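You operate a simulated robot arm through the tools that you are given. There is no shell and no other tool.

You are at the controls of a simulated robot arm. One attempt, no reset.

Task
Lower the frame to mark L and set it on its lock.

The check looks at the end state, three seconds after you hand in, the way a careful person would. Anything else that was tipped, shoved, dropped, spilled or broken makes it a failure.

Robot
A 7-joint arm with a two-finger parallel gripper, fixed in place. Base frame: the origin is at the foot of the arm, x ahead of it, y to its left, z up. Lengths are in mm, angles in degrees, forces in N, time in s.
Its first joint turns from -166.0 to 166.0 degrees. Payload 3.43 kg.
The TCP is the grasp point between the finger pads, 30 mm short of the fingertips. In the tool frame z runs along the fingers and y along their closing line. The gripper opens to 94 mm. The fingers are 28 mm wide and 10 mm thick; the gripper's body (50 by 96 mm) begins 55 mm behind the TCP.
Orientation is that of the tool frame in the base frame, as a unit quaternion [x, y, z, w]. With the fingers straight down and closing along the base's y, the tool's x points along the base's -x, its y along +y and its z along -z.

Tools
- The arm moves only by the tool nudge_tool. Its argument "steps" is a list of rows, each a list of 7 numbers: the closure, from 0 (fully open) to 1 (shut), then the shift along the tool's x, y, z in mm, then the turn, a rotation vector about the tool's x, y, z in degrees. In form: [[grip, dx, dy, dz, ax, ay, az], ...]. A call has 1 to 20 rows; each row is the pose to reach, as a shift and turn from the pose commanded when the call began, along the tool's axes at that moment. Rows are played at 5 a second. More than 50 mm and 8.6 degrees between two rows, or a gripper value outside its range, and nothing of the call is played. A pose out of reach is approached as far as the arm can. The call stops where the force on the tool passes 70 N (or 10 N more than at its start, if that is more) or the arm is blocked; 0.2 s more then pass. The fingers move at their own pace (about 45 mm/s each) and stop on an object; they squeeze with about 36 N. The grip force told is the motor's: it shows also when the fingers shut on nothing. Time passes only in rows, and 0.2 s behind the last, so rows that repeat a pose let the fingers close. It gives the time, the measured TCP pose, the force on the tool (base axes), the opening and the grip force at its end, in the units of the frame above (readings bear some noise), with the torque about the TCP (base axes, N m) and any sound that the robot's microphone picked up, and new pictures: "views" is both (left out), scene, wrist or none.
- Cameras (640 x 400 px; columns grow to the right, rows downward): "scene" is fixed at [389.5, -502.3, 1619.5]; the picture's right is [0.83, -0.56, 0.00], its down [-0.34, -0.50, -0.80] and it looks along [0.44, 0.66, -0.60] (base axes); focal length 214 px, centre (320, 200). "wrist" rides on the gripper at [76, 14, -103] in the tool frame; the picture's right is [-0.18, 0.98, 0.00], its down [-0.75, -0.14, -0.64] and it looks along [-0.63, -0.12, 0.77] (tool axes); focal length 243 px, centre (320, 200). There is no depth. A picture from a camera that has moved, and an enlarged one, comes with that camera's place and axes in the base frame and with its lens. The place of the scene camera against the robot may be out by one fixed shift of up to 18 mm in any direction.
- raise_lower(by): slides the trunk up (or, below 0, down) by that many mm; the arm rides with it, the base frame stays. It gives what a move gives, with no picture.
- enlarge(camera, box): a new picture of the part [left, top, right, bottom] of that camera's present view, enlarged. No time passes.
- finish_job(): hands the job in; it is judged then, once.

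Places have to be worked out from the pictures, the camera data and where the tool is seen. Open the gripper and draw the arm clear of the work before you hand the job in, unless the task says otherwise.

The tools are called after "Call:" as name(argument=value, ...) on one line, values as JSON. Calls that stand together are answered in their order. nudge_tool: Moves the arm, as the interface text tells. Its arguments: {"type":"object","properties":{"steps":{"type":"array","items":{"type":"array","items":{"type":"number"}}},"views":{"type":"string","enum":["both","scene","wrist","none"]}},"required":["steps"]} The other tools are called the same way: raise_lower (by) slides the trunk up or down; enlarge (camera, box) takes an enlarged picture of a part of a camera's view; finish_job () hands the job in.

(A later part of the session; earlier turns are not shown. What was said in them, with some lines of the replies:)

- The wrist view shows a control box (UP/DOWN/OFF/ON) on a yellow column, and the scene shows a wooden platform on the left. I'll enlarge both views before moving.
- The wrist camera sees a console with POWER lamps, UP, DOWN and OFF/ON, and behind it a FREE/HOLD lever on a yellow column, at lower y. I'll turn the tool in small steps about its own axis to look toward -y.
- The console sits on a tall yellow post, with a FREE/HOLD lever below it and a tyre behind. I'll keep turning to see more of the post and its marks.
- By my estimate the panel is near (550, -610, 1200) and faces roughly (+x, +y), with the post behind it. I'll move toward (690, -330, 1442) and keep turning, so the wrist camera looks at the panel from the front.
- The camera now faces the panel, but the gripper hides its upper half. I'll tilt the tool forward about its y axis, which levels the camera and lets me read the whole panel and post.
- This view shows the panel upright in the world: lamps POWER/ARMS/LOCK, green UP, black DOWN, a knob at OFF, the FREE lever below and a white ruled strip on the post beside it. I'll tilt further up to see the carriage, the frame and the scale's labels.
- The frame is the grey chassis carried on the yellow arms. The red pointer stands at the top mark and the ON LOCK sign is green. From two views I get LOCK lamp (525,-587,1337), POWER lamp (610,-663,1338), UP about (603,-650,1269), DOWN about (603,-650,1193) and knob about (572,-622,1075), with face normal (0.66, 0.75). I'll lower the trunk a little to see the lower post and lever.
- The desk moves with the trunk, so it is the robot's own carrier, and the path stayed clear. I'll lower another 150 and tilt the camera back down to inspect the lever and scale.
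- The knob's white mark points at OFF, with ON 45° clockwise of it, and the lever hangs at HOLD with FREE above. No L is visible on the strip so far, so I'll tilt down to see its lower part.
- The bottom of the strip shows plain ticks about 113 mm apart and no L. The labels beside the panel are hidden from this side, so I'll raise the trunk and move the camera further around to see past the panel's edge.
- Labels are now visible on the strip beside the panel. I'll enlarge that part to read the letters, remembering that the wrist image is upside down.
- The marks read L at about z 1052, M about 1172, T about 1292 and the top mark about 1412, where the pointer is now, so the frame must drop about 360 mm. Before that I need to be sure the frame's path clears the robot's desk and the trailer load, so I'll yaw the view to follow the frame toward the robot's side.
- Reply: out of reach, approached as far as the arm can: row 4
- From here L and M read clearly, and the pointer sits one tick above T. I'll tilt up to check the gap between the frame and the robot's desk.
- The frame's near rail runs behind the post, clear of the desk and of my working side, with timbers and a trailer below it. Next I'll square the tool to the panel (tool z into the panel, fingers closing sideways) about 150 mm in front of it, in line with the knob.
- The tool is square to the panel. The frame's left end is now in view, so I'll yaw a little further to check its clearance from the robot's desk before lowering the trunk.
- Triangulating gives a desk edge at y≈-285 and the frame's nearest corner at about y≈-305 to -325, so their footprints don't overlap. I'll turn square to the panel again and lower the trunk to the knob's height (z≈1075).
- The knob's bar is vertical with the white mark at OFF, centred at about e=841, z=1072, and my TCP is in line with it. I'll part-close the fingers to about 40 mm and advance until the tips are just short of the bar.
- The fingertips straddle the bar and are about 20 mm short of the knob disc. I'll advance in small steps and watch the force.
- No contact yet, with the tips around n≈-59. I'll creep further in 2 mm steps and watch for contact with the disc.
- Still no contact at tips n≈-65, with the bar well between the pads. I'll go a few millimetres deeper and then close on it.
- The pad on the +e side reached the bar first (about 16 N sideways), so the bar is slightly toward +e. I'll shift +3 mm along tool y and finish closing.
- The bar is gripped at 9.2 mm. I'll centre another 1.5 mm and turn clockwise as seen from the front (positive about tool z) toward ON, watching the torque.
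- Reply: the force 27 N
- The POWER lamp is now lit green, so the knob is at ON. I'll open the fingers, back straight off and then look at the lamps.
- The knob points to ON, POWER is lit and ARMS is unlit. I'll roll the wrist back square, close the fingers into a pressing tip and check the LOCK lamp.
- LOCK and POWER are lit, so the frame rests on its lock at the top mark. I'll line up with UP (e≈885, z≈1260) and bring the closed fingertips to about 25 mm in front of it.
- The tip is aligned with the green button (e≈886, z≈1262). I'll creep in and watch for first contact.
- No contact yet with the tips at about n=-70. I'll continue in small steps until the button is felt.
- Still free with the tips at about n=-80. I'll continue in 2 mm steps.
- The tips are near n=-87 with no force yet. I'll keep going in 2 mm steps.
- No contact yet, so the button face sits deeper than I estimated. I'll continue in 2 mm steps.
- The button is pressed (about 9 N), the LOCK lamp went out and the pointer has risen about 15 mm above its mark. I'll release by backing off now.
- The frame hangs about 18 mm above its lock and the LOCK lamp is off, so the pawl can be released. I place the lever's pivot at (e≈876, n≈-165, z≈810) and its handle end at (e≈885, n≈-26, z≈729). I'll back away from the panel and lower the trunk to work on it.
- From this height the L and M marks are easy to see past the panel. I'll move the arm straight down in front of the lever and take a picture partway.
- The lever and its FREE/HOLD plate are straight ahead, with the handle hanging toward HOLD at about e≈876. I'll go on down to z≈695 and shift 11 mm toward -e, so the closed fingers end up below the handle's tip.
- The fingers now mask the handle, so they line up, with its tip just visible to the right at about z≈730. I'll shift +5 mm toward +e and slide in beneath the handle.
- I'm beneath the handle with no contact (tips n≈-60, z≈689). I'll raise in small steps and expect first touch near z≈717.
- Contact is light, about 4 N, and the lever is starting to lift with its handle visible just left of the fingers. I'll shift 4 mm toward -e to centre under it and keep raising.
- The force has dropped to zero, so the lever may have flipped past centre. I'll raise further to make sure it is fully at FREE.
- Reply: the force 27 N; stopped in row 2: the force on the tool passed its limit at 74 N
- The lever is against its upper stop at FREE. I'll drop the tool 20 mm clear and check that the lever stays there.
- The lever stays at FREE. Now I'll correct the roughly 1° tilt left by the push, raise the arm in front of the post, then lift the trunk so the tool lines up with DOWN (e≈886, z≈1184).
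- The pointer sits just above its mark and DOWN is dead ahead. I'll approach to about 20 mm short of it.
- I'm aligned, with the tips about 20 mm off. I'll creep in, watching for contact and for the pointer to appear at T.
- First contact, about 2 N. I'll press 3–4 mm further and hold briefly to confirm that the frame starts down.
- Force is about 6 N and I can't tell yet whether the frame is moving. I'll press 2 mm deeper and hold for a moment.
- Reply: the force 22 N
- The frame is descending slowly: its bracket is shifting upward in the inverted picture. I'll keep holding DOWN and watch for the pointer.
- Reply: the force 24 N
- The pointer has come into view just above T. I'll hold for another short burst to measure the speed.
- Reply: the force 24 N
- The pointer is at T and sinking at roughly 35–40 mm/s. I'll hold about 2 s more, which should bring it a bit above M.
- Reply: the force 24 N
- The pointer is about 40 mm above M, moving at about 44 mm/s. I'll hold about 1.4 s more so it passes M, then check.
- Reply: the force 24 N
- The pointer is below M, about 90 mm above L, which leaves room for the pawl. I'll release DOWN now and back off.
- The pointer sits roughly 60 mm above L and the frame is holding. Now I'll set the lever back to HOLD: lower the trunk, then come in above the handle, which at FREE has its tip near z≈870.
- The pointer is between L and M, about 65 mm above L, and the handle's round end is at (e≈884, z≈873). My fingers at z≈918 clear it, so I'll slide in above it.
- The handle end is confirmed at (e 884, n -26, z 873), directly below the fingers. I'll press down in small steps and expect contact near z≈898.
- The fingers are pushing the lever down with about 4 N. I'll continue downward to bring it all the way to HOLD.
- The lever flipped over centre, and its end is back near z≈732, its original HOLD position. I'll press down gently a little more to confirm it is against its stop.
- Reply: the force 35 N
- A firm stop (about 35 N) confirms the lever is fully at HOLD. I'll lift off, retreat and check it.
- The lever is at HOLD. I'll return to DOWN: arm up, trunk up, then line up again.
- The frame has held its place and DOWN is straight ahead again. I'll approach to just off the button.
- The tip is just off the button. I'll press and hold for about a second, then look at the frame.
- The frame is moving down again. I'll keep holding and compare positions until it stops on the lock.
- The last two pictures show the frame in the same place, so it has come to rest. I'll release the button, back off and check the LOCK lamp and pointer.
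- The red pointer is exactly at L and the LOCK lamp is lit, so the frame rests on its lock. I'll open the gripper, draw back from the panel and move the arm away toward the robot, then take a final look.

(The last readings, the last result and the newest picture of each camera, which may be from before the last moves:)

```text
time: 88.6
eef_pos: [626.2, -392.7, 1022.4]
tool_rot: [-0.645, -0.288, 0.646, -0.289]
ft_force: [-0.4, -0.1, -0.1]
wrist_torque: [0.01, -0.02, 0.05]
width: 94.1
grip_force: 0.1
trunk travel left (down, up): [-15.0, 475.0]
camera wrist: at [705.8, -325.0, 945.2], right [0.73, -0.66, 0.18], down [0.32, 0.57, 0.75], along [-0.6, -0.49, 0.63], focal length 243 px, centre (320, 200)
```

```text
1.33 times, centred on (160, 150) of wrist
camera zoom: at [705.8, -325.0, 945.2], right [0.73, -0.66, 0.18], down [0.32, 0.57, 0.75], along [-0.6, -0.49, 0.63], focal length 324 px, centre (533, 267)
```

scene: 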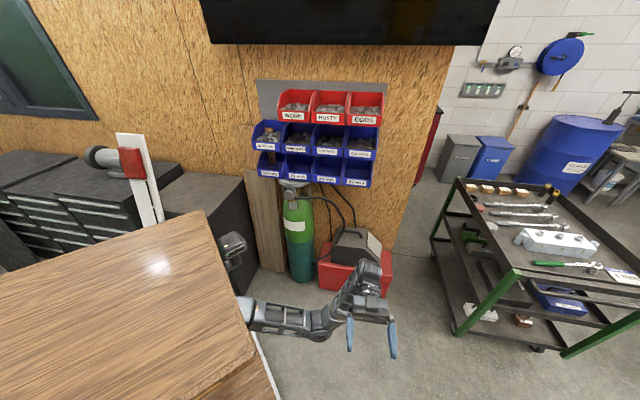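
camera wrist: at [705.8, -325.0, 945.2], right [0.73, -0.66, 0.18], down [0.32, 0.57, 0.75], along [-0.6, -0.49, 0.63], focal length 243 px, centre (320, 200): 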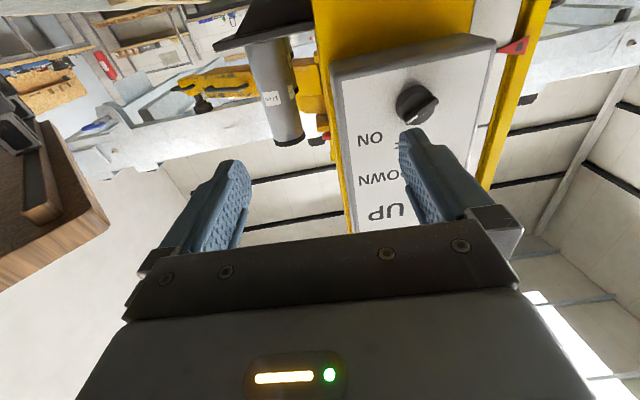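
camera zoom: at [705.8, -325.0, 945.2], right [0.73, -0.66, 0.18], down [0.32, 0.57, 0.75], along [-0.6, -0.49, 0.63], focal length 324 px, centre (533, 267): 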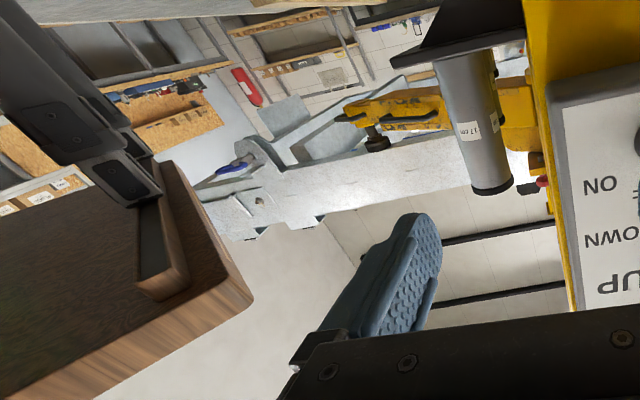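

The gripper is open and clear, and everything looks in place. I'll tilt the camera for one last look at the trailer, timbers, lever and pointer before handing in.

Call:
nudge_tool(steps=[[0, 0, 0, -10, 0, 7, 0], [0, 0, 0, -20, 0, 14, 0], [0, 0, 0, -30, 0, 21, 0], [0, 0, 0, -30, 0, 28, 0], [0, 0, 0, -30, 0, 35, 0], [0, 0, 0, -30, 0, 42, 0]], views="wrist")

Call:
enlarge(camera="wrist", box=[0, 0, 340, 240])

Call:
enlarge(camera="wrist", box=[300, 0, 640, 240])

```text
time: 90.0
eef_pos: [646.7, -368.7, 1022.6]
tool_rot: [0.834, 0.372, -0.372, 0.165]
ft_force: [0.0, -0.1, -0.4]
wrist_torque: [-0.01, 0.04, -0.04]
width: 94.1
grip_force: 0.0
trunk travel left (down, up): [-15.0, 475.0]
camera wrist: at [742.2, -282.3, 1033.9], right [0.65, -0.75, 0.14], down [-0.12, 0.07, 0.99], along [-0.75, -0.66, -0.04], focal length 243 px, centre (320, 200)
```

wrist: 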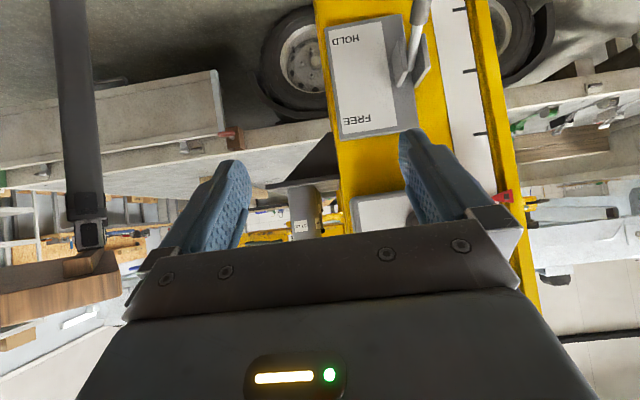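

```text
1.67 times, centred on (170, 120) of wrist
camera zoom: at [742.2, -282.3, 1033.9], right [0.65, -0.75, 0.14], down [-0.12, 0.07, 0.99], along [-0.75, -0.66, -0.04], focal length 404 px, centre (570, 333)
```

zoom: 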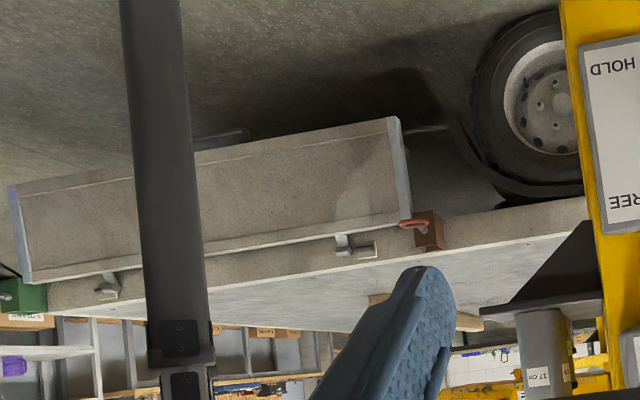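

```text
1.67 times, centred on (470, 120) of wrist
camera zoom: at [742.2, -282.3, 1033.9], right [0.65, -0.75, 0.14], down [-0.12, 0.07, 0.99], along [-0.75, -0.66, -0.04], focal length 404 px, centre (70, 333)
```

zoom: 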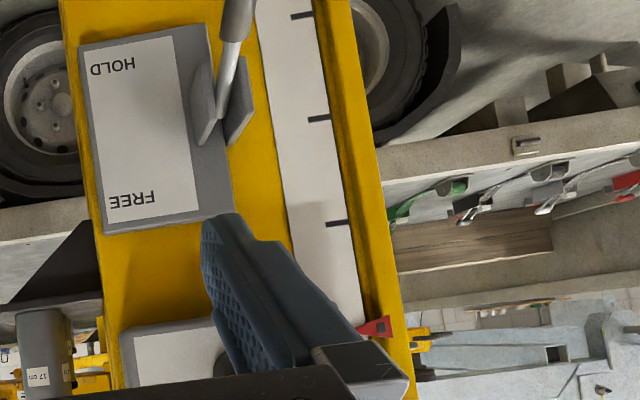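

The lever is at HOLD and the pointer is at L. The LOCK lamp was lit after the last press, and the trailer, timbers and straps look undisturbed. The arm is clear with the gripper open, so I'm handing in.

Call:
finish_job()

```text
The job is handed in.
```

The frame is at mark L and resting on its lock, and I've handed the job in.

- **Position:** the red pointer stopped exactly at L, 360 mm below where it started.
- **Lock:** the LOCK lamp lit after the last press of DOWN, and the lever is back at HOLD.
- **Surroundings:** the trailer, timbers and straps looked undisturbed in the last pictures.
- **Arm:** the gripper is open and clear of the panel and post.

I turned the panel's power switch from OFF to ON to work the lift and left it ON, since the task didn't say to switch it back.
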